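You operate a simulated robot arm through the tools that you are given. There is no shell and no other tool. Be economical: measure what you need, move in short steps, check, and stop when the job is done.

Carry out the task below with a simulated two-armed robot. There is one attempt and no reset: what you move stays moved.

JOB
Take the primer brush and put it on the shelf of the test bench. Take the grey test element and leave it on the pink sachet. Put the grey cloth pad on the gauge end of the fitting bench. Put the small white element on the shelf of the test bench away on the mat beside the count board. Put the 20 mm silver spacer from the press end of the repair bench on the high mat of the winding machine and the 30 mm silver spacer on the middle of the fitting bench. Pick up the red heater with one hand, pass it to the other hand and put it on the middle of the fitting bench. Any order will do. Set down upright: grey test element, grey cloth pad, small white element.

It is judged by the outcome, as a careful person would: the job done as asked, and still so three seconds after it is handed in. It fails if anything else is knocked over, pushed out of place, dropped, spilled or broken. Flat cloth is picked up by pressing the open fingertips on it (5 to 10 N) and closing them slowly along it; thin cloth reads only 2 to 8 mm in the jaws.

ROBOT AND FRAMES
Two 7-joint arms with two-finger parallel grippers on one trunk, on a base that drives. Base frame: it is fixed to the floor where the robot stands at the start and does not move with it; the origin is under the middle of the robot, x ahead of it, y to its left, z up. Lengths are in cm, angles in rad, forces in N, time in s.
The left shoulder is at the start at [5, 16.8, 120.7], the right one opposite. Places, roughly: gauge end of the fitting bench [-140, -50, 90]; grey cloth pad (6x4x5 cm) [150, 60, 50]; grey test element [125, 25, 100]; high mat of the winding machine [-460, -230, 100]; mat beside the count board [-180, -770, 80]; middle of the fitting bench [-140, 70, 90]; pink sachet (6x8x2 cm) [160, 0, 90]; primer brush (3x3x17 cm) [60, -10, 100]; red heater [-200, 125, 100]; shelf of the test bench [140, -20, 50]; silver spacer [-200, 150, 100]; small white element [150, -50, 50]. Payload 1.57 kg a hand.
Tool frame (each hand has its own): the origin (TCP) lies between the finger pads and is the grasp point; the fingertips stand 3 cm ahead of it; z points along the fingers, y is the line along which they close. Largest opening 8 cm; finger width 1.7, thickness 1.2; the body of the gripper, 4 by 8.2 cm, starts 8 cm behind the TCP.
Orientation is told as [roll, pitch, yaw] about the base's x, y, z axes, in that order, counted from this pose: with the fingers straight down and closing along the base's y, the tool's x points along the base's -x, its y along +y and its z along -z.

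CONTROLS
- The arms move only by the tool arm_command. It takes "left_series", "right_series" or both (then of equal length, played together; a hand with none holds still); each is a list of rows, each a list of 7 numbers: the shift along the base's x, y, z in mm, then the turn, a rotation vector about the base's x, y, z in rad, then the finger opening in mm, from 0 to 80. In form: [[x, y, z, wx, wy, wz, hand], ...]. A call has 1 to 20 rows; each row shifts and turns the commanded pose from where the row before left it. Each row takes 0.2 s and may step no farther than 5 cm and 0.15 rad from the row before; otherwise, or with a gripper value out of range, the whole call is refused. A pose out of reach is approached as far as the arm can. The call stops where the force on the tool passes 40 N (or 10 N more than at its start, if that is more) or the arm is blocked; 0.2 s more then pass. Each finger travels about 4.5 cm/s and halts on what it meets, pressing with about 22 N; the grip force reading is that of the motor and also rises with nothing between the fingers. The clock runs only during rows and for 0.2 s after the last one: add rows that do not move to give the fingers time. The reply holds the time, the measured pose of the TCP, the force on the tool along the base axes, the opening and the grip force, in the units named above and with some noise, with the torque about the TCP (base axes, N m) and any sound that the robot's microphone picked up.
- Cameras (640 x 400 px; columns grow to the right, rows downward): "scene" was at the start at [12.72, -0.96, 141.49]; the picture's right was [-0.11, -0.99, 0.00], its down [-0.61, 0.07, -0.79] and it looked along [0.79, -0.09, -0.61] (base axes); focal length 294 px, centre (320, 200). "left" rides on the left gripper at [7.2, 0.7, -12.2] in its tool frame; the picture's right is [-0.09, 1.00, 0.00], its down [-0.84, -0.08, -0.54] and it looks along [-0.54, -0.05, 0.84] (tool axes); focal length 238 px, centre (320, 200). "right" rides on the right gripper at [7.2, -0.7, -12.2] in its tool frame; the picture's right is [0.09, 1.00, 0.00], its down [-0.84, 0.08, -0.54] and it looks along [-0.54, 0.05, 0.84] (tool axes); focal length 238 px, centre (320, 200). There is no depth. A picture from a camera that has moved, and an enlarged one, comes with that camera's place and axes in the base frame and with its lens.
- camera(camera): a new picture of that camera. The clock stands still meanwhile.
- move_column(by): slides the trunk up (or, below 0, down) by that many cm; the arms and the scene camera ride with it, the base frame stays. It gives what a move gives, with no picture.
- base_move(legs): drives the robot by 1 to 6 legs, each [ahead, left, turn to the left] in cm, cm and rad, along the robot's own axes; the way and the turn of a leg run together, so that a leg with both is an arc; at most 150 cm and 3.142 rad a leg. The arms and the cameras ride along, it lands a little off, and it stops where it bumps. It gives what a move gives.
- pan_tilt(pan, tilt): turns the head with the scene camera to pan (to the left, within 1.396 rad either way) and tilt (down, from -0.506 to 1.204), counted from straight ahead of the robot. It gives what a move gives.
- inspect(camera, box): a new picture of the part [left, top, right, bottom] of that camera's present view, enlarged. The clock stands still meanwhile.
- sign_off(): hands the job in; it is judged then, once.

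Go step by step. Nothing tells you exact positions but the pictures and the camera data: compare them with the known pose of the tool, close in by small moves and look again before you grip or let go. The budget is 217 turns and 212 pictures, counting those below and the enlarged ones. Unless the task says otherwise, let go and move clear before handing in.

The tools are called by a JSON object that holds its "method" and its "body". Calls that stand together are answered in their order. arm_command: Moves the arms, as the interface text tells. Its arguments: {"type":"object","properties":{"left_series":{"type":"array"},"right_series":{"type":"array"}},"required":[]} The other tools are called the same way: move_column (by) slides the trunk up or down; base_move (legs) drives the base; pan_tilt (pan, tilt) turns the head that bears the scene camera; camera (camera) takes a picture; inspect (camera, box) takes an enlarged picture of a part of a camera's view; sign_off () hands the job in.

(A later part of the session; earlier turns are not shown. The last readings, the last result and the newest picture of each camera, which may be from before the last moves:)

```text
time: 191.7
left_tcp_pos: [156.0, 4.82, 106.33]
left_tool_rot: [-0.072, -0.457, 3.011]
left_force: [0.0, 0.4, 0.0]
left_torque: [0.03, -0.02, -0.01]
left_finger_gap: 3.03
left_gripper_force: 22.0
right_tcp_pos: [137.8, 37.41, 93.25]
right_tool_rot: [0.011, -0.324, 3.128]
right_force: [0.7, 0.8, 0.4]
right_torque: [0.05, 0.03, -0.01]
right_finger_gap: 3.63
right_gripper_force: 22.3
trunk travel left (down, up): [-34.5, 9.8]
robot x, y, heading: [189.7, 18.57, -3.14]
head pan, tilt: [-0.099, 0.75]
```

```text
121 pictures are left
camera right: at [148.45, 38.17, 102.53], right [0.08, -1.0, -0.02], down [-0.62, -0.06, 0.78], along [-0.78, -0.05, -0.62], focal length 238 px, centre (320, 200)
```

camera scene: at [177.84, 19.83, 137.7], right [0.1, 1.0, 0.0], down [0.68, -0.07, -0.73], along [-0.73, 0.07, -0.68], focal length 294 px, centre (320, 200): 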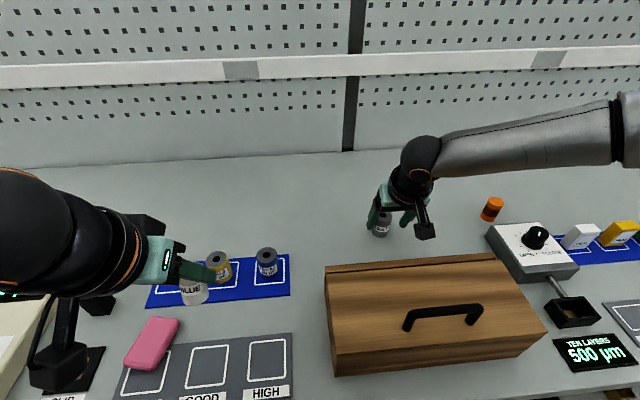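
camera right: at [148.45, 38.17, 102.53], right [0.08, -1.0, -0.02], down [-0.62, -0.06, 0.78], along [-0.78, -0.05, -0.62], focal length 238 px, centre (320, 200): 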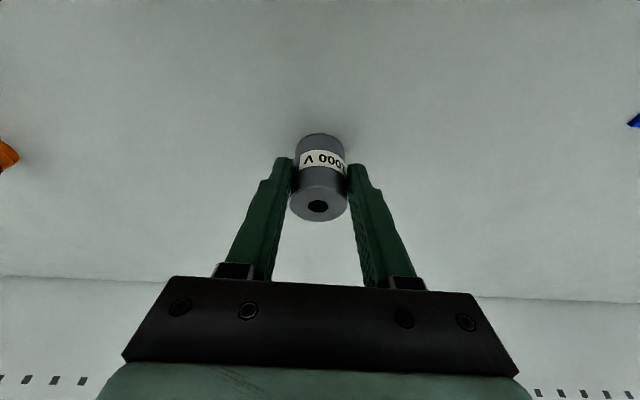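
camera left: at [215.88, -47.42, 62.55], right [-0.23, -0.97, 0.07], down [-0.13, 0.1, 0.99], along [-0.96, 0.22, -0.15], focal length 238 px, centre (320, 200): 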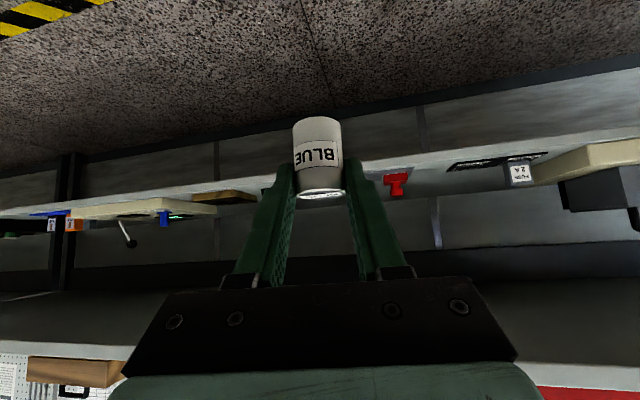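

Gripped upright. I lift over the box, back off, and sidestep to the pink sachet at about (157,-5).

{"method": "arm_command", "body": {"right_series": [[0, 0, 20, 0, 0, 0, 15], [0, 0, 40, 0, 0, 0, 15], [0, 0, 40, 0, 0, 0, 15], [0, 0, 40, 0, 0, 0, 15], [0, 0, 40, 0, 0, 0, 15], [40, 0, 20, 0, 0, 0, 15], [40, 0, 0, 0, 0, 0, 15], [40, 0, 0, 0, 0, 0, 15]]}}

{"method": "base_move", "body": {"legs": [[-22, 0, 0], [0, 38, 0]]}}

{"method": "camera", "body": {"camera": "scene"}}

{"method": "camera", "body": {"camera": "right"}}

```text
time: 193.5
left_tcp_pos: [156.14, 4.86, 106.2]
left_tool_rot: [-0.071, -0.459, 3.008]
left_force: [0.6, -0.5, -0.4]
left_torque: [-0.01, 0.02, 0.02]
left_finger_gap: 3.04
left_gripper_force: 21.3
right_tcp_pos: [149.9, 37.62, 113.04]
right_tool_rot: [0.011, -0.326, 3.126]
right_force: [0.0, -0.3, -0.6]
right_torque: [-0.02, 0.04, 0.0]
right_finger_gap: 3.67
right_gripper_force: 21.6
trunk travel left (down, up): [-34.5, 9.8]
robot x, y, heading: [190.26, 18.5, -3.146]
head pan, tilt: [-0.099, 0.75]
```

```text
time: 197.1
left_tcp_pos: [178.01, -33.03, 106.23]
left_tool_rot: [-0.072, -0.457, 3.012]
left_force: [0.5, -0.6, 0.6]
left_torque: [0.03, 0.01, -0.01]
left_finger_gap: 3.02
left_gripper_force: 21.5
right_tcp_pos: [171.62, -0.3, 113.1]
right_tool_rot: [0.01, -0.326, 3.128]
right_force: [0.7, -0.8, -0.7]
right_torque: [0.04, 0.0, 0.01]
right_finger_gap: 3.63
right_gripper_force: 22.1
trunk travel left (down, up): [-34.5, 9.8]
robot x, y, heading: [212.16, -19.06, -3.137]
head pan, tilt: [-0.099, 0.75]
```

```text
120 pictures are left
camera scene: at [199.86, -18.58, 137.7], right [0.1, 1.0, 0.0], down [0.68, -0.07, -0.73], along [-0.73, 0.07, -0.68], focal length 294 px, centre (320, 200)
```

scene: 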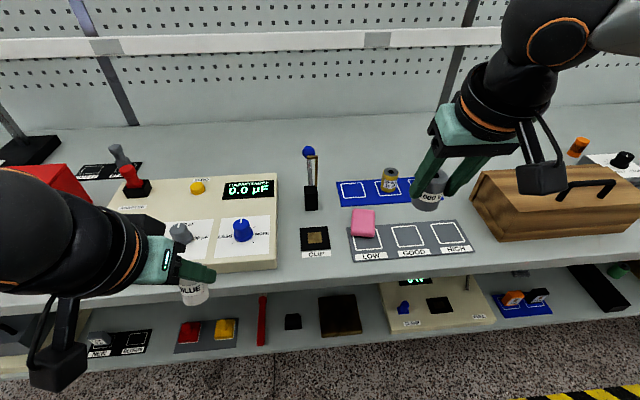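

```text
119 pictures are left
camera right: at [182.42, 0.35, 122.44], right [0.08, -1.0, -0.02], down [-0.62, -0.06, 0.78], along [-0.78, -0.05, -0.62], focal length 238 px, centre (320, 200)
```

right: 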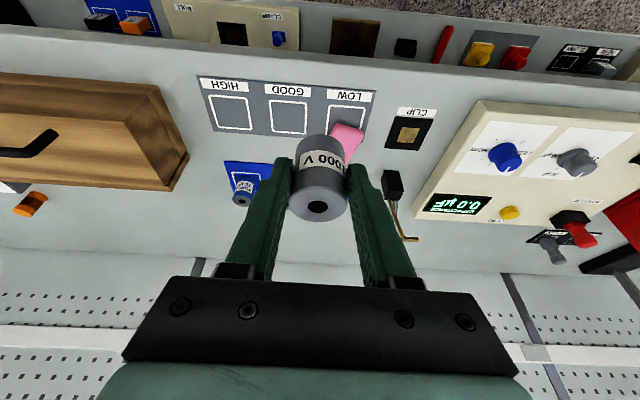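

Sachet centre ≈(156.9,-4.9), top z≈90. I bring the element above it and lower partway.

{"method": "arm_command", "body": {"right_series": [[-35, -12, 0, 0, 0, 0, 15], [-35, -12, 0, 0, 0, 0, 15], [-35, -12, 0, 0, 0, 0, 15], [-36, -10, -20, 0, 0, 0, 15], [0, 0, -40, 0, 0, 0, 15], [0, 0, -40, 0, 0, 0, 15], [0, 0, 0, 0, 0, 0, 15]]}}

{"method": "camera", "body": {"camera": "scene"}}

{"method": "camera", "body": {"camera": "right"}}

```text
time: 198.7
left_tcp_pos: [178.09, -32.92, 106.27]
left_tool_rot: [-0.071, -0.459, 3.011]
left_force: [0.0, 0.5, -1.4]
left_torque: [0.01, 0.02, -0.01]
left_finger_gap: 3.02
left_gripper_force: 22.2
right_tcp_pos: [158.66, -3.63, 102.96]
right_tool_rot: [0.015, -0.327, 3.128]
right_force: [-0.4, -0.9, -0.1]
right_torque: [-0.02, -0.02, -0.01]
right_finger_gap: 3.62
right_gripper_force: 22.2
right hand out of reach, approached as far as the arm can: row 4
trunk travel left (down, up): [-34.5, 9.8]
robot x, y, heading: [211.97, -19.49, -3.144]
head pan, tilt: [-0.099, 0.75]
```

```text
118 pictures are left
camera scene: at [199.86, -18.54, 137.7], right [0.1, 1.0, 0.0], down [0.68, -0.07, -0.73], along [-0.73, 0.07, -0.68], focal length 294 px, centre (320, 200)
```

scene: 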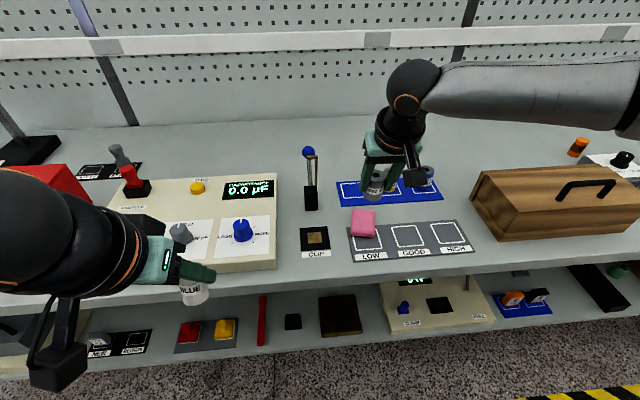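

```text
117 pictures are left
camera right: at [169.29, -3.0, 112.32], right [0.08, -1.0, -0.02], down [-0.62, -0.06, 0.78], along [-0.78, -0.05, -0.62], focal length 238 px, centre (320, 200)
```

right: 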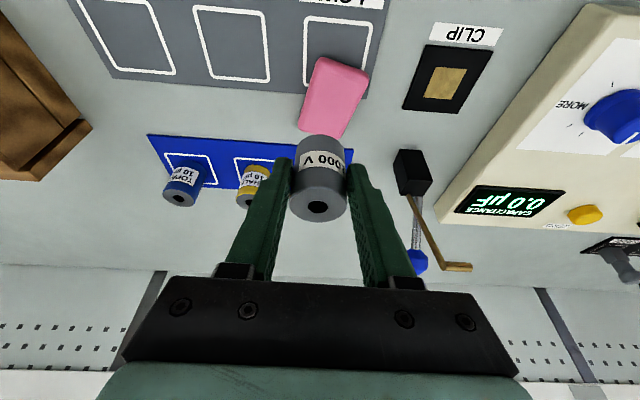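

The sachet centre is (157.5,-4.8). I nudge the base for slack and lower further.

{"method": "base_move", "body": {"legs": [[3, 1.2, 0]]}}

{"method": "arm_command", "body": {"right_series": [[24, 0, -10, 0, 0, 0, 15], [0, 0, -15, 0, 0, 0, 15], [0, 0, -15, 0, 0, 0, 15], [0, 0, 0, 0, 0, 0, 15]]}}

{"method": "camera", "body": {"camera": "right"}}

{"method": "inspect", "body": {"camera": "scene", "box": [260, 120, 500, 270]}}

```text
time: 199.6
left_tcp_pos: [175.04, -34.16, 106.29]
left_tool_rot: [-0.073, -0.458, 3.011]
left_force: [-0.8, 0.0, -0.6]
left_torque: [-0.04, -0.01, -0.02]
left_finger_gap: 3.01
left_gripper_force: 21.5
right_tcp_pos: [155.66, -4.87, 102.96]
right_tool_rot: [0.013, -0.326, 3.128]
right_force: [-0.3, -0.1, -1.5]
right_torque: [0.0, -0.03, 0.03]
right_finger_gap: 3.63
right_gripper_force: 22.1
trunk travel left (down, up): [-34.5, 9.8]
robot x, y, heading: [208.94, -20.3, -3.14]
head pan, tilt: [-0.099, 0.75]
```

```text
time: 200.6
left_tcp_pos: [174.94, -34.25, 106.39]
left_tool_rot: [-0.072, -0.457, 3.01]
left_force: [-0.4, -0.4, -0.5]
left_torque: [-0.03, 0.01, 0.04]
left_finger_gap: 3.04
left_gripper_force: 22.3
right_tcp_pos: [158.07, -4.93, 98.93]
right_tool_rot: [0.012, -0.328, 3.127]
right_force: [-0.2, -0.2, -0.6]
right_torque: [0.02, 0.0, 0.02]
right_finger_gap: 3.64
right_gripper_force: 21.9
trunk travel left (down, up): [-34.5, 9.8]
robot x, y, heading: [209.34, -20.61, -3.136]
head pan, tilt: [-0.099, 0.75]
```

```text
116 pictures are left
camera right: at [168.73, -4.2, 108.33], right [0.08, -1.0, -0.02], down [-0.62, -0.06, 0.78], along [-0.78, -0.05, -0.62], focal length 238 px, centre (320, 200)
```

right: 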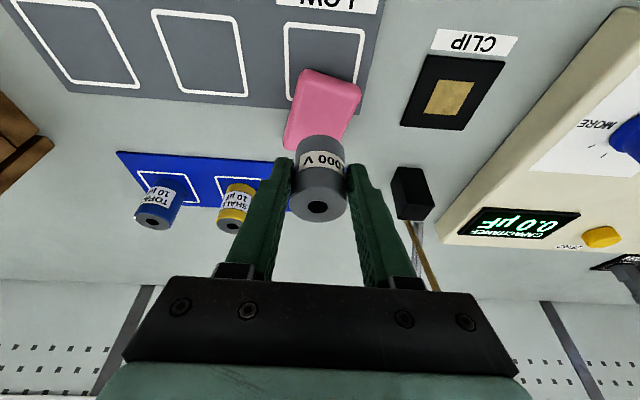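

```text
2.67 times, centred on (380, 195) of scene
camera zoom: at [196.88, -19.73, 137.7], right [0.1, 1.0, 0.0], down [0.68, -0.07, -0.73], along [-0.73, 0.07, -0.68], focal length 784 px, centre (160, 213)
```

zoom: 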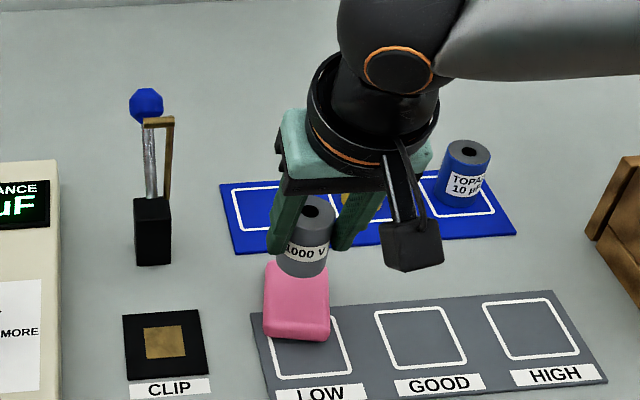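

I shift 0.9 cm toward the sachet's middle and lower to contact.

{"method": "arm_command", "body": {"right_series": [[9, 0, -10, 0, 0, 0, 15], [0, 0, -10, 0, 0, 0, 15], [0, 0, -6, 0, 0, 0, 15], [0, 0, -4, 0, 0, 0, 15], [0, 0, -3, 0, 0, 0, 15], [0, 0, 0, 0, 0, 0, 15]]}}

{"method": "inspect", "body": {"camera": "scene", "box": [300, 150, 460, 250]}}

{"method": "camera", "body": {"camera": "right"}}

```text
time: 202.0
left_tcp_pos: [175.0, -34.23, 106.3]
left_tool_rot: [-0.071, -0.457, 3.009]
left_force: [-0.6, 0.3, -0.3]
left_torque: [-0.01, -0.01, -0.02]
left_finger_gap: 3.05
left_gripper_force: 22.8
right_tcp_pos: [159.05, -4.86, 95.68]
right_tool_rot: [0.015, -0.328, 3.128]
right_force: [1.0, -0.1, -0.8]
right_torque: [-0.02, 0.0, 0.0]
right_finger_gap: 3.63
right_gripper_force: 22.3
trunk travel left (down, up): [-34.5, 9.8]
robot x, y, heading: [209.1, -20.5, -3.137]
head pan, tilt: [-0.099, 0.75]
```

```text
4.00 times, centred on (380, 200) of scene
camera zoom: at [196.87, -19.73, 137.7], right [0.1, 1.0, 0.0], down [0.68, -0.07, -0.73], along [-0.73, 0.07, -0.68], focal length 1175 px, centre (80, 200)
```

zoom: 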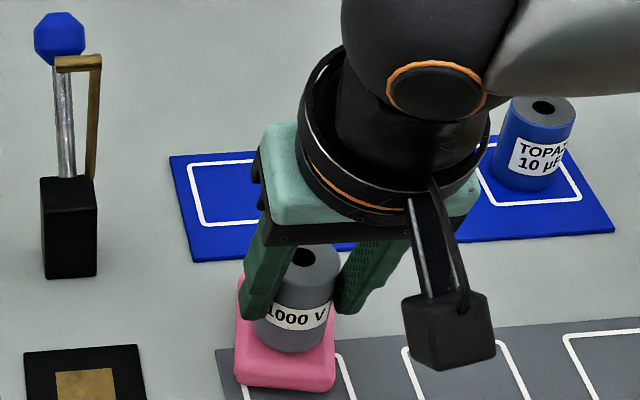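

```text
113 pictures are left
camera right: at [169.64, -4.08, 105.07], right [0.08, -1.0, -0.02], down [-0.62, -0.06, 0.78], along [-0.78, -0.05, -0.62], focal length 238 px, centre (320, 200)
```

right: 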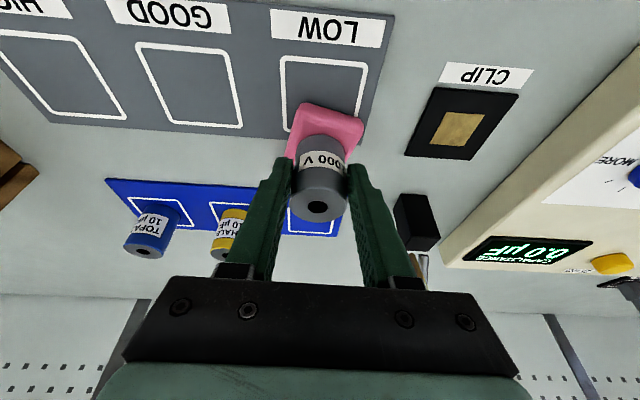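

Well over the sachet. I lower the last millimetres until contact shows.

{"method": "arm_command", "body": {"right_series": [[0, 0, -3, 0, 0, 0, 15], [0, 0, -3, 0, 0, 0, 15], [0, 0, 0, 0, 0, 0, 15]]}}

```text
time: 202.8
left_tcp_pos: [174.98, -34.24, 106.1]
left_tool_rot: [-0.072, -0.459, 3.01]
left_force: [1.0, 0.4, -0.8]
left_torque: [0.03, -0.01, 0.01]
left_finger_gap: 3.07
left_gripper_force: 22.3
right_tcp_pos: [159.17, -4.58, 95.4]
right_tool_rot: [0.015, -0.329, 3.128]
right_force: [0.3, -1.0, 5.1]
right_torque: [0.07, 0.02, 0.0]
right_finger_gap: 3.66
right_gripper_force: 21.8
right hand out of reach, approached as far as the arm can: row 2
trunk travel left (down, up): [-34.5, 9.8]
robot x, y, heading: [209.04, -20.44, -3.136]
head pan, tilt: [-0.099, 0.75]
```

Contact (5 N). I open slowly and rise.

{"method": "arm_command", "body": {"right_series": [[0, 0, 0, 0, 0, 0, 40], [0, 0, 0, 0, 0, 0, 46], [0, 0, 0, 0, 0, 0, 56], [0, 0, 0, 0, 0, 0, 64], [0, 0, 0, 0, 0, 0, 64], [3, 0, 10, 0, 0, 0, 64], [6, 0, 20, 0, 0, 0, 64], [9, 0, 30, 0, 0, 0, 64], [10, 0, 30, 0, 0, 0, 64]]}}

{"method": "camera", "body": {"camera": "right"}}

{"method": "inspect", "body": {"camera": "scene", "box": [300, 150, 460, 250]}}

```text
time: 204.8
left_tcp_pos: [175.15, -34.2, 106.28]
left_tool_rot: [-0.071, -0.459, 3.007]
left_force: [-0.1, 0.3, -0.1]
left_torque: [-0.01, 0.0, -0.03]
left_finger_gap: 3.04
left_gripper_force: 21.8
right_tcp_pos: [161.95, -4.57, 104.27]
right_tool_rot: [0.013, -0.327, 3.127]
right_force: [0.2, -0.6, -0.4]
right_torque: [0.01, 0.0, 0.0]
right_finger_gap: 6.41
right_gripper_force: 0.1
trunk travel left (down, up): [-34.5, 9.8]
robot x, y, heading: [208.94, -20.93, -3.141]
head pan, tilt: [-0.099, 0.75]
```

```text
112 pictures are left
camera right: at [172.67, -3.92, 113.62], right [0.08, -1.0, -0.02], down [-0.62, -0.06, 0.78], along [-0.78, -0.05, -0.62], focal length 238 px, centre (320, 200)
```

right: 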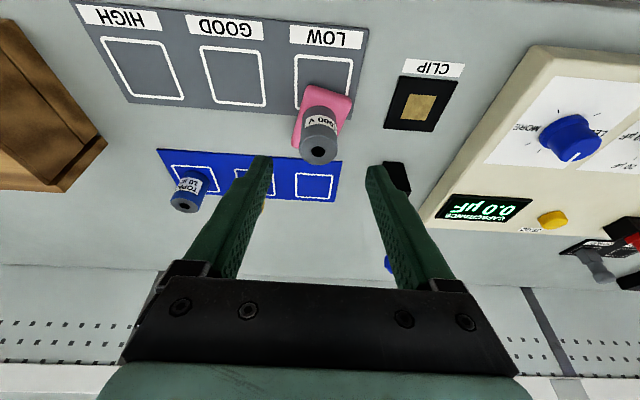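

```text
4.00 times, centred on (380, 200) of scene
camera zoom: at [196.92, -19.74, 137.7], right [0.1, 1.0, 0.0], down [0.68, -0.07, -0.73], along [-0.73, 0.07, -0.68], focal length 1175 px, centre (80, 200)
```

zoom: 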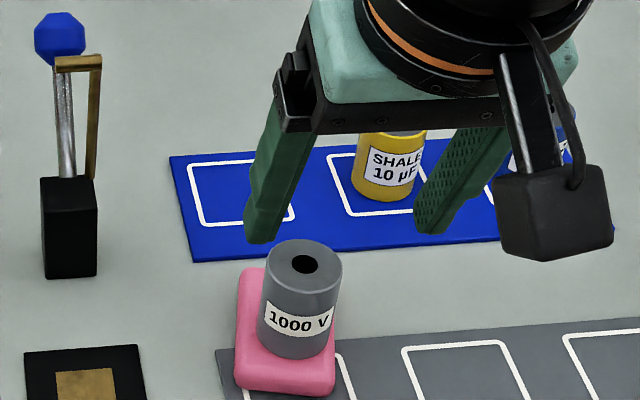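

The test element stands upright on the sachet. Next the grey pad on the shelf near (150,55): I back off, pull the left hand up and in, tilt the right hand to 0.85, and lower the trunk.

{"method": "base_move", "body": {"legs": [[-36, 0, 0], [0, -60, 0]]}}

{"method": "arm_command", "body": {"right_series": [[0, 0, 0, 0, 0.13, 0, 70], [0, 0, 0, 0, 0.13, 0, 70], [0, 0, 0, 0, 0.13, 0, 70], [0, 0, 0, 0, 0.13, 0, 70], [0, 0, 0, 0, 0, 0, 70], [0, 0, 0, 0, 0, 0, 70]], "left_series": [[10, 0, 40, 0, -0.1, 0, 15], [10, 0, 40, 0, -0.1, 0, 15], [10, 0, 40, 0, -0.1, 0, 15], [10, 0, 40, 0, -0.1, 0, 15], [10, 0, 40, 0, 0, 0, 15], [0, 0, 0, 0, 0, 0, 15]]}}

{"method": "move_column", "body": {"by": -33.5}}

{"method": "pan_tilt", "body": {"pan": -0.3, "tilt": 0.6}}

{"method": "camera", "body": {"camera": "scene"}}

{"method": "camera", "body": {"camera": "right"}}

```text
time: 210.1
left_tcp_pos: [211.0, 25.44, 106.35]
left_tool_rot: [-0.071, -0.458, 3.007]
left_force: [0.1, 0.6, 0.8]
left_torque: [-0.01, 0.01, -0.01]
left_finger_gap: 3.04
left_gripper_force: 22.3
right_tcp_pos: [198.02, 55.07, 104.28]
right_tool_rot: [0.015, -0.326, 3.124]
right_force: [-0.5, 0.9, 0.7]
right_torque: [-0.01, -0.01, -0.01]
right_finger_gap: 6.43
right_gripper_force: 0.1
trunk travel left (down, up): [-34.5, 9.8]
robot x, y, heading: [245.39, 38.74, 3.137]
head pan, tilt: [-0.099, 0.75]
```

```text
time: 211.5
left_tcp_pos: [215.96, 25.4, 126.2]
left_tool_rot: [-0.124, -0.059, 3.021]
left_force: [0.0, 0.2, -1.4]
left_torque: [0.01, 0.03, -0.03]
left_finger_gap: 3.03
left_gripper_force: 22.2
right_tcp_pos: [197.98, 55.17, 104.2]
right_tool_rot: [0.026, -0.846, 3.115]
right_force: [0.0, 0.0, -0.9]
right_torque: [0.01, -0.01, -0.01]
right_finger_gap: 7.02
right_gripper_force: 0.1
trunk travel left (down, up): [-34.5, 9.8]
robot x, y, heading: [244.78, 39.22, 3.136]
head pan, tilt: [-0.099, 0.75]
```

```text
time: 214.8
left_tcp_pos: [216.11, 25.4, 92.56]
left_tool_rot: [-0.125, -0.061, 3.021]
left_force: [0.0, -0.3, -0.8]
left_torque: [0.0, 0.0, 0.0]
left_finger_gap: 3.02
left_gripper_force: 22.7
right_tcp_pos: [197.93, 54.99, 70.69]
right_tool_rot: [0.025, -0.846, 3.117]
right_force: [-0.4, 0.3, -0.2]
right_torque: [0.02, -0.01, 0.0]
right_finger_gap: 6.99
right_gripper_force: 0.1
trunk travel left (down, up): [-1.0, 43.3]
robot x, y, heading: [244.89, 38.91, 3.138]
head pan, tilt: [-0.099, 0.75]
```

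```text
time: 215.5
left_tcp_pos: [216.09, 25.45, 92.79]
left_tool_rot: [-0.125, -0.06, 3.021]
left_force: [0.3, 0.4, -0.7]
left_torque: [0.04, 0.03, -0.02]
left_finger_gap: 3.04
left_gripper_force: 22.1
right_tcp_pos: [197.92, 55.15, 70.75]
right_tool_rot: [0.027, -0.847, 3.118]
right_force: [-0.2, 0.3, 0.4]
right_torque: [0.01, 0.01, 0.01]
right_finger_gap: 7.01
right_gripper_force: 0.2
trunk travel left (down, up): [-1.0, 43.3]
robot x, y, heading: [244.75, 38.98, 3.137]
head pan, tilt: [-0.3, 0.6]
```

```text
110 pictures are left
camera scene: at [232.68, 41.68, 105.49], right [0.3, 0.95, 0.0], down [0.54, -0.17, -0.82], along [-0.79, 0.24, -0.57], focal length 294 px, centre (320, 200)
```

scene: 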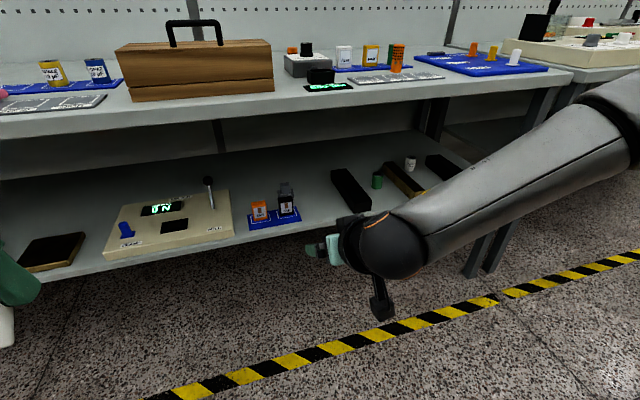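

```text
109 pictures are left
camera right: at [211.82, 55.77, 73.53], right [0.06, -1.0, -0.05], down [-0.15, -0.06, 0.99], along [-0.99, -0.05, -0.15], focal length 238 px, centre (320, 200)
```

right: 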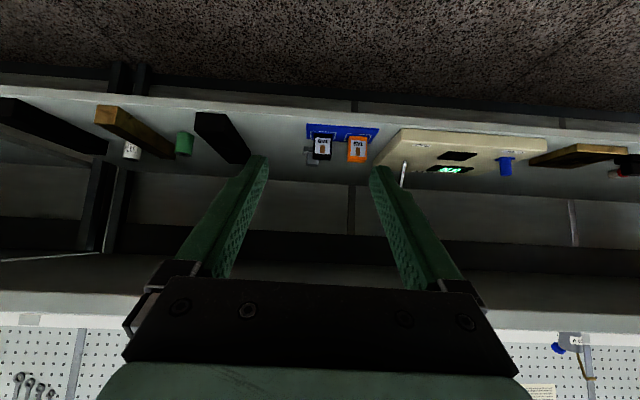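

{"method": "inspect", "body": {"camera": "right", "box": [240, 90, 400, 190]}}

{"method": "inspect", "body": {"camera": "scene", "box": [220, 140, 380, 240]}}

```text
4.00 times, centred on (320, 140) of right
camera zoom: at [211.82, 55.77, 73.53], right [0.06, -1.0, -0.05], down [-0.15, -0.06, 0.99], along [-0.99, -0.05, -0.15], focal length 953 px, centre (320, 440)
```

zoom: 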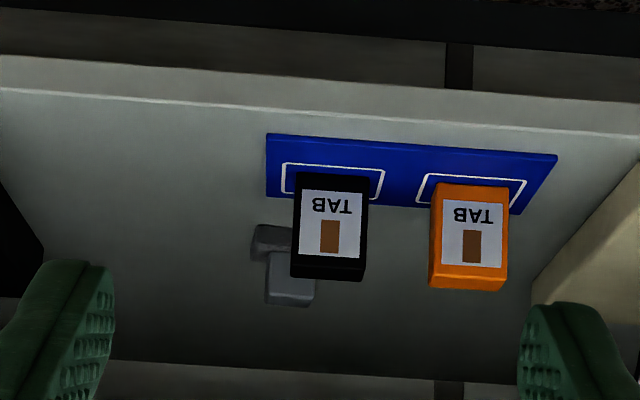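

```text
4.00 times, centred on (300, 190) of scene
camera zoom: at [232.68, 41.68, 105.49], right [0.3, 0.95, 0.0], down [0.54, -0.17, -0.82], along [-0.79, 0.24, -0.57], focal length 1175 px, centre (400, 240)
```

zoom: 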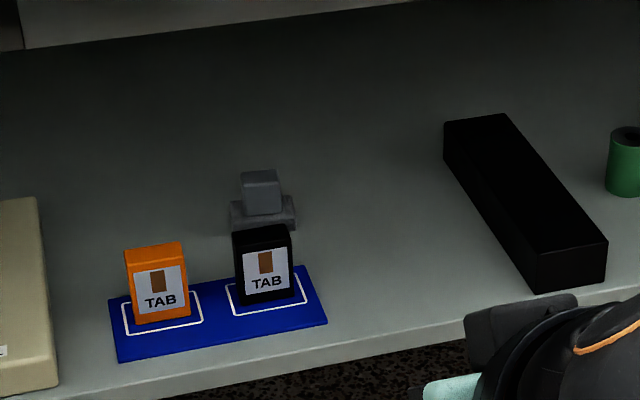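

The pad is a grey block with a smaller grip on top, at about (150.8, 55), behind the black TAB. I lower the right hand to z≈61 and drive in as before.

{"method": "arm_command", "body": {"right_series": [[0, 0, -30, 0, 0, 0, 70], [0, 0, -30, 0, 0, 0, 70], [0, 0, -37, 0, 0, 0, 70], [0, 0, 0, 0, 0, 0, 70]]}}

{"method": "base_move", "body": {"legs": [[34, 0, 0]]}}

{"method": "camera", "body": {"camera": "right"}}

{"method": "camera", "body": {"camera": "scene"}}

```text
time: 216.5
left_tcp_pos: [216.04, 25.46, 92.66]
left_tool_rot: [-0.124, -0.06, 3.021]
left_force: [0.1, -0.6, -1.1]
left_torque: [-0.01, 0.03, -0.03]
left_finger_gap: 3.06
left_gripper_force: 22.0
right_tcp_pos: [197.98, 55.13, 61.0]
right_tool_rot: [0.026, -0.846, 3.117]
right_force: [0.4, 0.6, -0.3]
right_torque: [-0.03, 0.01, 0.0]
right_finger_gap: 6.99
right_gripper_force: 0.0
trunk travel left (down, up): [-1.0, 43.3]
robot x, y, heading: [245.14, 39.36, 3.139]
head pan, tilt: [-0.3, 0.6]
```

```text
time: 218.7
left_tcp_pos: [182.21, 25.66, 92.79]
left_tool_rot: [-0.126, -0.061, 3.018]
left_force: [-0.8, -0.5, -0.7]
left_torque: [-0.01, 0.01, -0.02]
left_finger_gap: 3.03
left_gripper_force: 22.0
right_tcp_pos: [164.31, 55.34, 60.98]
right_tool_rot: [0.025, -0.847, 3.113]
right_force: [-0.1, 0.5, -0.1]
right_torque: [-0.02, 0.02, 0.01]
right_finger_gap: 7.01
right_gripper_force: 0.0
trunk travel left (down, up): [-1.0, 43.3]
robot x, y, heading: [211.09, 38.69, 3.135]
head pan, tilt: [-0.3, 0.6]
```

```text
106 pictures are left
camera right: at [178.19, 56.0, 63.81], right [0.05, -1.0, -0.05], down [-0.15, -0.06, 0.99], along [-0.99, -0.05, -0.15], focal length 238 px, centre (320, 200)
```

right: 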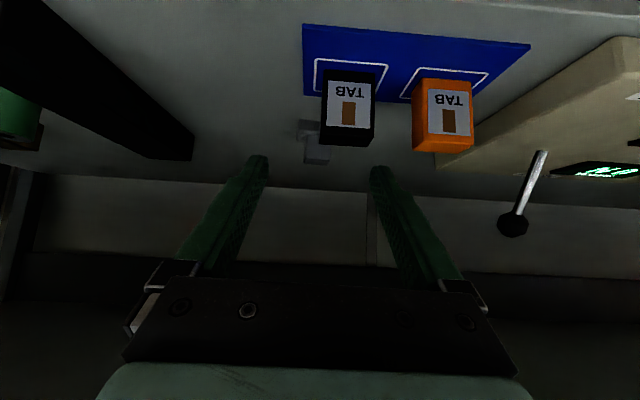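

```text
105 pictures are left
camera scene: at [198.94, 41.83, 105.49], right [0.3, 0.95, 0.0], down [0.54, -0.17, -0.83], along [-0.79, 0.25, -0.56], focal length 294 px, centre (320, 200)
```

scene: 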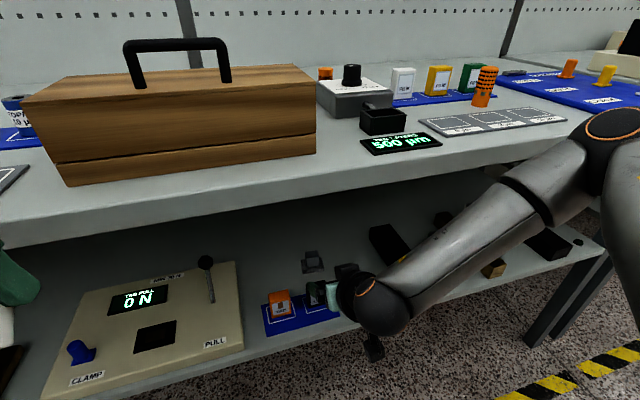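

Lined up (grip at y≈55.3). I extend 11.7 cm over the TAB at this height.

{"method": "arm_command", "body": {"right_series": [[-30, 0, 0, 0, 0, 0, 60], [-30, 0, 0, 0, 0, 0, 60], [-30, 0, 0, 0, 0, 0, 60], [-27, 0, 0, 0, 0, 0, 60], [0, 0, 0, 0, 0, 0, 60]]}}

{"method": "camera", "body": {"camera": "right"}}

{"method": "camera", "body": {"camera": "scene"}}

```text
time: 219.9
left_tcp_pos: [182.18, 25.57, 92.73]
left_tool_rot: [-0.124, -0.062, 3.017]
left_force: [0.3, 0.0, -0.6]
left_torque: [-0.01, -0.02, 0.02]
left_finger_gap: 3.05
left_gripper_force: 21.9
right_tcp_pos: [153.82, 57.57, 62.88]
right_tool_rot: [0.028, -0.847, 3.112]
right_force: [-0.4, 0.0, 0.3]
right_torque: [0.01, 0.01, 0.0]
right_finger_gap: 6.02
right_gripper_force: 0.0
right hand out of reach, approached as far as the arm can: row 1, 2, 3, 4
trunk travel left (down, up): [-1.0, 43.3]
robot x, y, heading: [211.3, 38.98, 3.139]
head pan, tilt: [-0.3, 0.6]
```

```text
104 pictures are left
camera right: at [167.69, 58.3, 65.77], right [0.05, -1.0, -0.05], down [-0.15, -0.06, 0.99], along [-0.99, -0.05, -0.15], focal length 238 px, centre (320, 200)
```

right: 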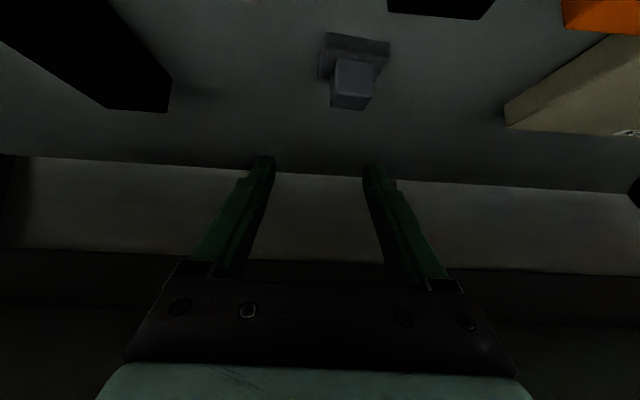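

```text
103 pictures are left
camera scene: at [198.94, 41.83, 105.49], right [0.3, 0.95, 0.0], down [0.54, -0.17, -0.83], along [-0.79, 0.25, -0.56], focal length 294 px, centre (320, 200)
```

scene: 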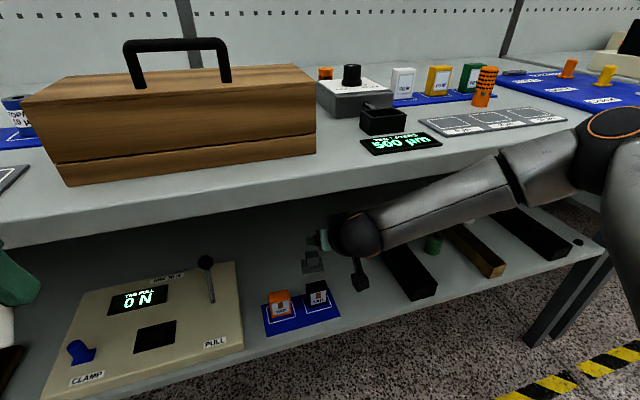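

The arm is at its reach limit; I move the base 2.5 cm nearer and 2.2 cm left, then recheck.

{"method": "base_move", "body": {"legs": [[2.5, 2.2, 0]]}}

{"method": "arm_command", "body": {"right_series": [[3, 0, -10, 0, 0, 0, 60], [3, 0, -10, 0, 0, 0, 60], [0, 0, 0, 0, 0, 0, 60]]}}

{"method": "camera", "body": {"camera": "right"}}

```text
time: 220.9
left_tcp_pos: [179.7, 23.46, 92.83]
left_tool_rot: [-0.123, -0.065, 3.015]
left_force: [-0.8, -1.9, -0.7]
left_torque: [0.01, 0.0, 0.0]
left_finger_gap: 3.04
left_gripper_force: 22.2
right_tcp_pos: [152.27, 55.94, 62.19]
right_tool_rot: [0.023, -0.832, 3.112]
right_force: [0.0, -0.3, -0.5]
right_torque: [0.0, 0.01, 0.02]
right_finger_gap: 5.99
right_gripper_force: 0.0
trunk travel left (down, up): [-1.0, 43.3]
robot x, y, heading: [209.1, 36.79, 3.13]
head pan, tilt: [-0.3, 0.6]
stopped in leg 1: the robot was blocked; the commanded pose is now the measured one
```

```text
time: 221.7
left_tcp_pos: [179.73, 23.4, 92.7]
left_tool_rot: [-0.124, -0.06, 3.015]
left_force: [0.3, 0.2, -0.9]
left_torque: [-0.01, 0.0, 0.04]
left_finger_gap: 3.04
left_gripper_force: 21.9
right_tcp_pos: [153.02, 56.37, 60.71]
right_tool_rot: [0.023, -0.831, 3.113]
right_force: [0.4, 0.1, 0.5]
right_torque: [0.0, 0.03, 0.03]
right_finger_gap: 6.04
right_gripper_force: 0.0
right hand out of reach, approached as far as the arm can: row 1, 2
trunk travel left (down, up): [-1.0, 43.3]
robot x, y, heading: [208.94, 36.38, 3.133]
head pan, tilt: [-0.3, 0.6]
```

```text
102 pictures are left
camera right: at [166.82, 57.06, 63.84], right [0.05, -1.0, -0.05], down [-0.17, -0.06, 0.98], along [-0.98, -0.04, -0.17], focal length 238 px, centre (320, 200)
```

right: 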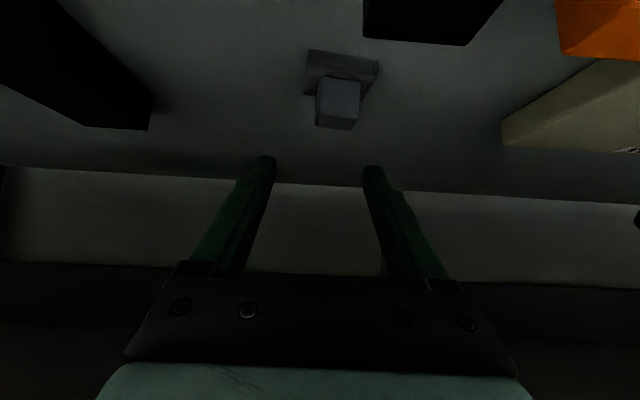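

The right elbow posture limits it. I back out and re-pose the right arm like the left one was (hand near the robot's centre line, low), then come in again.

{"method": "base_move", "body": {"legs": [[-30, 0, 0]]}}

{"method": "arm_command", "body": {"right_series": [[20, -20, 20, 0, 0, 0, 60], [20, -30, 20, 0, 0, 0, 60], [20, -30, 10, 0, 0, 0, 60], [10, -30, 0, 0, 0, 0, 60], [0, -30, 0, 0, 0, 0, 60], [0, -30, 0, 0, 0, 0, 60], [0, 0, -30, 0, 0, 0, 60], [0, 0, -30, 0, 0, 0, 60], [0, 0, -20, 0, 0.02, 0, 60], [0, 0, 0, 0, 0, 0, 60]]}}

{"method": "camera", "body": {"camera": "scene"}}

```text
time: 223.8
left_tcp_pos: [209.28, 23.24, 92.7]
left_tool_rot: [-0.125, -0.061, 3.014]
left_force: [-0.4, 0.0, -1.1]
left_torque: [0.0, 0.03, -0.02]
left_finger_gap: 3.01
left_gripper_force: 22.3
right_tcp_pos: [182.58, 56.17, 60.78]
right_tool_rot: [0.025, -0.83, 3.113]
right_force: [-0.5, -0.3, 0.5]
right_torque: [-0.02, -0.02, -0.01]
right_finger_gap: 6.01
right_gripper_force: 0.0
trunk travel left (down, up): [-1.0, 43.3]
robot x, y, heading: [238.86, 36.91, 3.134]
head pan, tilt: [-0.3, 0.6]
```

```text
time: 225.9
left_tcp_pos: [209.25, 23.18, 92.74]
left_tool_rot: [-0.124, -0.062, 3.015]
left_force: [0.8, -0.4, -0.5]
left_torque: [-0.01, -0.01, 0.0]
left_finger_gap: 3.05
left_gripper_force: 22.3
right_tcp_pos: [191.48, 51.3, 63.41]
right_tool_rot: [0.03, -0.85, 3.114]
right_force: [0.4, -0.6, 0.0]
right_torque: [0.01, -0.01, 0.0]
right_finger_gap: 6.02
right_gripper_force: 0.2
right hand out of reach, approached as far as the arm can: row 3, 4, 5, 6, 7, 8, 9
trunk travel left (down, up): [-1.0, 43.3]
robot x, y, heading: [238.22, 36.65, 3.131]
head pan, tilt: [-0.3, 0.6]
```

```text
101 pictures are left
camera scene: at [226.16, 39.35, 105.49], right [0.3, 0.95, 0.0], down [0.54, -0.17, -0.83], along [-0.79, 0.25, -0.56], focal length 294 px, centre (320, 200)
```

scene: 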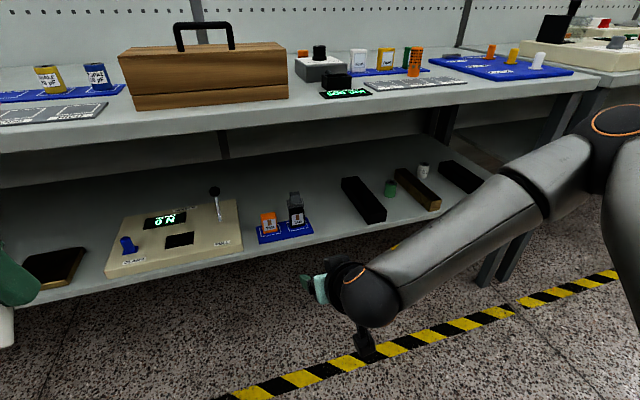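

The elbow sits at a limit. I reset the right arm through a tool-down pose higher up, then tilt and lower again.

{"method": "arm_command", "body": {"right_series": [[0, 0, 40, 0, 0, 0, 60], [0, 0, 40, 0, -0.14, 0, 60], [0, 0, 40, 0, -0.14, 0, 60], [0, 0, 40, 0, -0.14, 0, 60], [0, 0, 40, 0, -0.14, 0, 60], [0, 0, 30, 0, -0.14, 0, 60], [0, -20, 0, 0, -0.14, 0, 60], [0, -30, 0, 0, 0, 0, 60], [0, -30, 0, 0, 0, 0, 60], [0, -30, 0, 0, 0, 0, 60], [0, 0, 0, 0, 0, 0, 60]]}}

{"method": "arm_command", "body": {"right_series": [[0, 0, -20, 0, 0.14, 0, 60], [0, 0, -20, 0, 0.14, 0, 60], [0, 0, -20, 0, 0.14, 0, 60], [0, 0, -20, 0, 0.14, 0, 60], [0, 0, -20, 0, 0.14, 0, 60], [0, 0, -20, 0, 0.14, 0, 60], [0, 0, -30, 0, 0, 0, 60], [0, 0, -30, 0, 0, 0, 60], [0, 0, -30, 0, 0, 0, 60], [0, 0, -30, 0, 0, 0, 60], [0, 0, 0, 0, 0, 0, 60]]}}

{"method": "camera", "body": {"camera": "scene"}}

```text
time: 228.3
left_tcp_pos: [209.31, 23.3, 92.88]
left_tool_rot: [-0.125, -0.062, 3.014]
left_force: [-0.6, 0.1, -0.3]
left_torque: [0.04, 0.03, 0.01]
left_finger_gap: 3.05
left_gripper_force: 21.9
right_tcp_pos: [196.61, 52.8, 87.38]
right_tool_rot: [0.005, -0.011, 3.123]
right_force: [0.0, -0.5, -1.0]
right_torque: [0.0, -0.04, 0.03]
right_finger_gap: 6.0
right_gripper_force: 0.1
right hand out of reach, approached as far as the arm can: row 6, 7, 8, 9, 10
trunk travel left (down, up): [-1.0, 43.3]
robot x, y, heading: [238.44, 36.71, 3.135]
head pan, tilt: [-0.3, 0.6]
```

```text
time: 230.8
left_tcp_pos: [209.33, 23.27, 92.75]
left_tool_rot: [-0.124, -0.061, 3.015]
left_force: [-0.2, 0.8, 0.6]
left_torque: [-0.03, -0.01, -0.02]
left_finger_gap: 3.04
left_gripper_force: 22.0
right_tcp_pos: [196.5, 52.87, 63.38]
right_tool_rot: [0.026, -0.851, 3.111]
right_force: [-0.6, -0.1, -0.5]
right_torque: [0.03, 0.01, 0.0]
right_finger_gap: 6.01
right_gripper_force: 0.0
trunk travel left (down, up): [-1.0, 43.3]
robot x, y, heading: [238.81, 36.25, 3.132]
head pan, tilt: [-0.3, 0.6]
```

```text
100 pictures are left
camera scene: at [226.16, 39.35, 105.49], right [0.3, 0.95, 0.0], down [0.54, -0.17, -0.83], along [-0.79, 0.25, -0.56], focal length 294 px, centre (320, 200)
```

scene: 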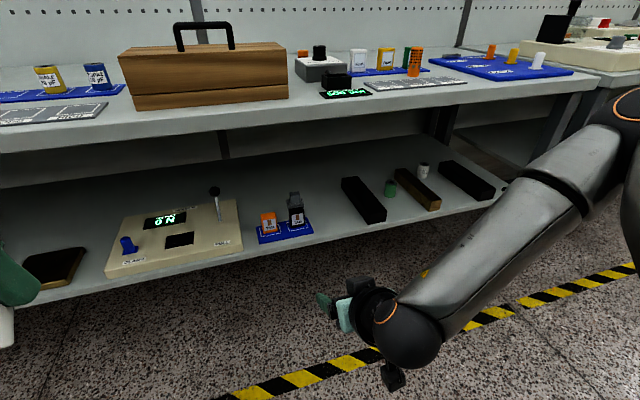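

Right hand can't come inward with this wrist yaw. I'll turn the robot itself about 0.3 rad to the right instead (hand still pointing straight at the shelf); first I lift the left hand clear of the bench top and counter-yaw the right.

{"method": "arm_command", "body": {"left_series": [[0, 0, 40, 0, 0, 0, 15], [0, 0, 40, 0, 0, 0, 15], [0, 0, 40, 0, 0, 0, 15], [0, 0, 40, 0, 0, 0, 15], [0, 0, 0, 0, 0, 0, 15]], "right_series": [[0, 0, 0, 0, 0, 0.1, 60], [0, 0, 0, 0, 0, 0.1, 60], [0, 0, 0, 0, 0, 0.1, 60], [0, 0, 0, 0, 0, 0.03, 60], [0, 0, 0, 0, 0, 0, 60]]}}

{"method": "base_move", "body": {"legs": [[0, 0, -0.3]]}}

```text
time: 231.9
left_tcp_pos: [209.3, 23.28, 107.73]
left_tool_rot: [-0.125, -0.064, 3.014]
left_force: [0.0, -0.3, -0.2]
left_torque: [0.01, 0.02, -0.01]
left_finger_gap: 3.06
left_gripper_force: 22.4
left hand out of reach, approached as far as the arm can: row 4
right_tcp_pos: [196.58, 52.93, 63.48]
right_tool_rot: [0.025, -0.851, -2.841]
right_force: [0.4, 0.6, 0.0]
right_torque: [-0.02, -0.01, -0.01]
right_finger_gap: 6.02
right_gripper_force: 0.1
trunk travel left (down, up): [-1.0, 43.3]
robot x, y, heading: [238.54, 36.87, 3.14]
head pan, tilt: [-0.3, 0.6]
```

```text
time: 233.3
left_tcp_pos: [206.67, 32.39, 107.62]
left_tool_rot: [-0.125, -0.06, 2.715]
left_force: [-0.5, 0.4, -1.1]
left_torque: [0.02, 0.02, 0.03]
left_finger_gap: 3.04
left_gripper_force: 22.1
right_tcp_pos: [203.15, 64.54, 63.48]
right_tool_rot: [0.026, -0.848, -3.139]
right_force: [0.0, 0.0, -0.2]
right_torque: [0.03, 0.0, -0.01]
right_finger_gap: 6.02
right_gripper_force: 0.1
trunk travel left (down, up): [-1.0, 43.3]
robot x, y, heading: [238.4, 36.71, 2.831]
head pan, tilt: [-0.3, 0.6]
```

Tool points straight at the shelf again. I test the extension in free air before going in.

{"method": "arm_command", "body": {"right_series": [[-40, 0, 0, 0, 0, 0, 60], [-40, 0, 0, 0, 0, 0, 60], [-44, 0, 0, 0, 0, 0, 60], [0, 0, -20, 0, 0, 0, 60], [0, 0, -20, 0, 0, 0, 60], [0, 0, -30, 0, 0, 0, 60], [0, 0, 0, 0, 0, 0, 60]]}}

```text
time: 234.9
left_tcp_pos: [206.56, 32.48, 107.78]
left_tool_rot: [-0.126, -0.06, 2.716]
left_force: [0.4, 0.6, 0.3]
left_torque: [0.0, -0.01, 0.0]
left_finger_gap: 3.06
left_gripper_force: 21.9
right_tcp_pos: [192.85, 66.43, 58.87]
right_tool_rot: [0.027, -0.85, -3.14]
right_force: [0.0, -0.4, 0.2]
right_torque: [-0.01, -0.01, 0.04]
right_finger_gap: 5.99
right_gripper_force: 0.1
right hand out of reach, approached as far as the arm can: row 4, 5, 6
trunk travel left (down, up): [-1.0, 43.3]
robot x, y, heading: [238.57, 36.93, 2.834]
head pan, tilt: [-0.3, 0.6]
```

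Reach ends near 52 cm ahead at z 59. I test how low it gets a few cm closer in.

{"method": "arm_command", "body": {"right_series": [[40, -10, 0, 0, 0, 0, 60], [0, 0, -15, 0, 0, 0, 60], [0, 0, -15, 0, 0, 0, 60], [0, 0, -10, 0, 0, 0, 60], [0, 0, 0, 0, 0, 0, 60]]}}

{"method": "pan_tilt", "body": {"pan": -0.7, "tilt": 0.7}}

{"method": "camera", "body": {"camera": "scene"}}

```text
time: 236.1
left_tcp_pos: [206.7, 32.41, 107.73]
left_tool_rot: [-0.126, -0.061, 2.717]
left_force: [0.5, -0.8, 0.3]
left_torque: [-0.01, -0.02, 0.01]
left_finger_gap: 3.02
left_gripper_force: 22.1
right_tcp_pos: [197.55, 66.54, 56.42]
right_tool_rot: [0.029, -0.849, -3.139]
right_force: [-0.3, 0.9, -0.2]
right_torque: [0.01, 0.0, -0.01]
right_finger_gap: 6.01
right_gripper_force: 0.1
right hand out of reach, approached as far as the arm can: row 3, 4
trunk travel left (down, up): [-1.0, 43.3]
robot x, y, heading: [238.68, 36.81, 2.835]
head pan, tilt: [-0.3, 0.6]
```

```text
time: 237.0
left_tcp_pos: [206.82, 32.4, 107.8]
left_tool_rot: [-0.126, -0.06, 2.715]
left_force: [0.1, 0.3, -1.0]
left_torque: [-0.02, 0.04, -0.02]
left_finger_gap: 3.05
left_gripper_force: 22.3
right_tcp_pos: [197.51, 66.33, 56.4]
right_tool_rot: [0.026, -0.848, -3.141]
right_force: [0.5, 0.0, 0.3]
right_torque: [0.01, 0.02, 0.05]
right_finger_gap: 6.04
right_gripper_force: 0.0
trunk travel left (down, up): [-1.0, 43.3]
robot x, y, heading: [238.46, 36.56, 2.832]
head pan, tilt: [-0.7, 0.7]
```

```text
99 pictures are left
camera scene: at [230.22, 45.02, 104.63], right [0.84, 0.54, 0.0], down [0.34, -0.54, -0.77], along [-0.41, 0.65, -0.64], focal length 294 px, centre (320, 200)
```

scene: 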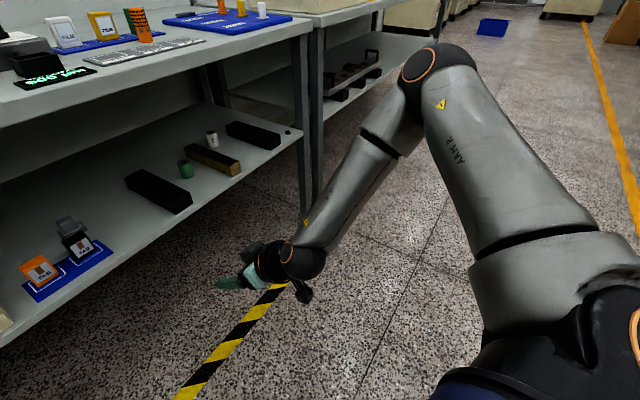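

The right arm's posture won't go lower, but the left arm managed the shelf well. So I'll swap: set the white element upright on the free strip of bench top in front of the box with the left hand, take it up with the right later, and fetch the pad with the left. First turn back, raise and level the element.

{"method": "base_move", "body": {"legs": [[0, 0, 0.3], [0, -15, 0]]}}

{"method": "move_column", "body": {"by": 22}}

{"method": "arm_command", "body": {"left_series": [[0, 0, 0, -0.125, 0.016, 0, 15], [-20, 0, 0, 0.0167, 0.131, 0, 15], [-20, 0, 0, 0.0167, 0.131, 0, 15], [-20, 0, 0, 0.0167, 0.131, 0, 15], [-20, 0, 0, 0.0167, 0.131, 0, 15], [-20, 0, 0, 0.0167, 0.131, 0, 15], [-20, 0, 0, 0.0167, 0.131, 0, 15], [-20, 0, -20, 0, 0, 0, 15], [0, 0, 0, 0, 0, 0, 15]], "right_series": [[20, 0, 40, 0, -0.14, 0, 60], [20, 0, 40, 0, -0.14, 0, 60], [20, 0, 40, 0, -0.14, 0, 60], [20, 0, 40, 0, -0.14, 0, 60], [20, 0, 40, 0, -0.14, 0, 60], [0, 0, 40, 0, -0.14, 0, 60], [0, 0, 0, 0, 0, 0, 60], [0, 0, 0, 0, 0, 0, 60], [0, 0, 0, 0, 0, 0, 60]]}}

{"method": "pan_tilt", "body": {"pan": 0.1, "tilt": 0.75}}

{"method": "camera", "body": {"camera": "scene"}}

```text
time: 239.3
left_tcp_pos: [209.43, 38.15, 107.68]
left_tool_rot: [-0.126, -0.061, 3.013]
left_force: [-0.7, -0.2, 0.0]
left_torque: [-0.01, -0.02, -0.02]
left_finger_gap: 3.05
left_gripper_force: 21.8
right_tcp_pos: [190.69, 67.99, 56.37]
right_tool_rot: [0.026, -0.85, -2.842]
right_force: [0.1, -0.2, 0.8]
right_torque: [-0.02, -0.01, 0.01]
right_finger_gap: 5.97
right_gripper_force: 0.1
trunk travel left (down, up): [-1.0, 43.3]
robot x, y, heading: [238.77, 51.61, 3.132]
head pan, tilt: [-0.7, 0.7]
```

```text
time: 241.7
left_tcp_pos: [209.43, 38.05, 129.81]
left_tool_rot: [-0.126, -0.06, 3.013]
left_force: [-0.5, 0.4, -0.4]
left_torque: [0.0, 0.01, 0.02]
left_finger_gap: 3.07
left_gripper_force: 22.1
right_tcp_pos: [190.78, 67.92, 78.37]
right_tool_rot: [0.029, -0.85, -2.844]
right_force: [-0.9, 0.4, 0.9]
right_torque: [0.02, 0.01, 0.01]
right_finger_gap: 6.02
right_gripper_force: 0.1
trunk travel left (down, up): [-23.0, 21.3]
robot x, y, heading: [238.4, 51.17, 3.13]
head pan, tilt: [-0.7, 0.7]
```

```text
time: 243.7
left_tcp_pos: [192.75, 37.77, 125.15]
left_tool_rot: [0.011, -0.856, 3.0]
left_force: [-0.9, -1.1, -1.1]
left_torque: [0.02, -0.02, 0.01]
left_finger_gap: 3.04
left_gripper_force: 22.1
left hand out of reach, approached as far as the arm can: row 1
right_tcp_pos: [200.68, 67.94, 102.44]
right_tool_rot: [0.249, -0.033, -2.946]
right_force: [0.2, 0.8, -0.7]
right_torque: [0.02, 0.02, -0.02]
right_finger_gap: 6.0
right_gripper_force: 0.0
trunk travel left (down, up): [-23.0, 21.3]
robot x, y, heading: [238.81, 51.33, 3.13]
head pan, tilt: [-0.7, 0.7]
```

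```text
time: 244.8
left_tcp_pos: [192.69, 37.71, 125.01]
left_tool_rot: [0.009, -0.851, 3.001]
left_force: [0.4, 0.3, -0.2]
left_torque: [0.0, -0.04, 0.0]
left_finger_gap: 3.04
left_gripper_force: 22.2
right_tcp_pos: [200.66, 67.96, 102.4]
right_tool_rot: [0.248, -0.031, -2.947]
right_force: [-0.2, 0.1, 0.1]
right_torque: [-0.02, -0.02, 0.0]
right_finger_gap: 5.99
right_gripper_force: 0.0
trunk travel left (down, up): [-23.0, 21.3]
robot x, y, heading: [238.8, 50.99, 3.135]
head pan, tilt: [0.099, 0.75]
```

```text
98 pictures are left
camera scene: at [226.47, 50.74, 126.2], right [-0.09, 1.0, 0.0], down [0.68, 0.06, -0.73], along [-0.73, -0.06, -0.68], focal length 294 px, centre (320, 200)
```

scene: 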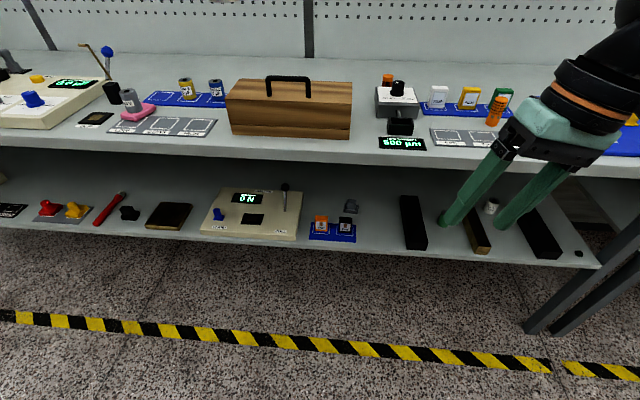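

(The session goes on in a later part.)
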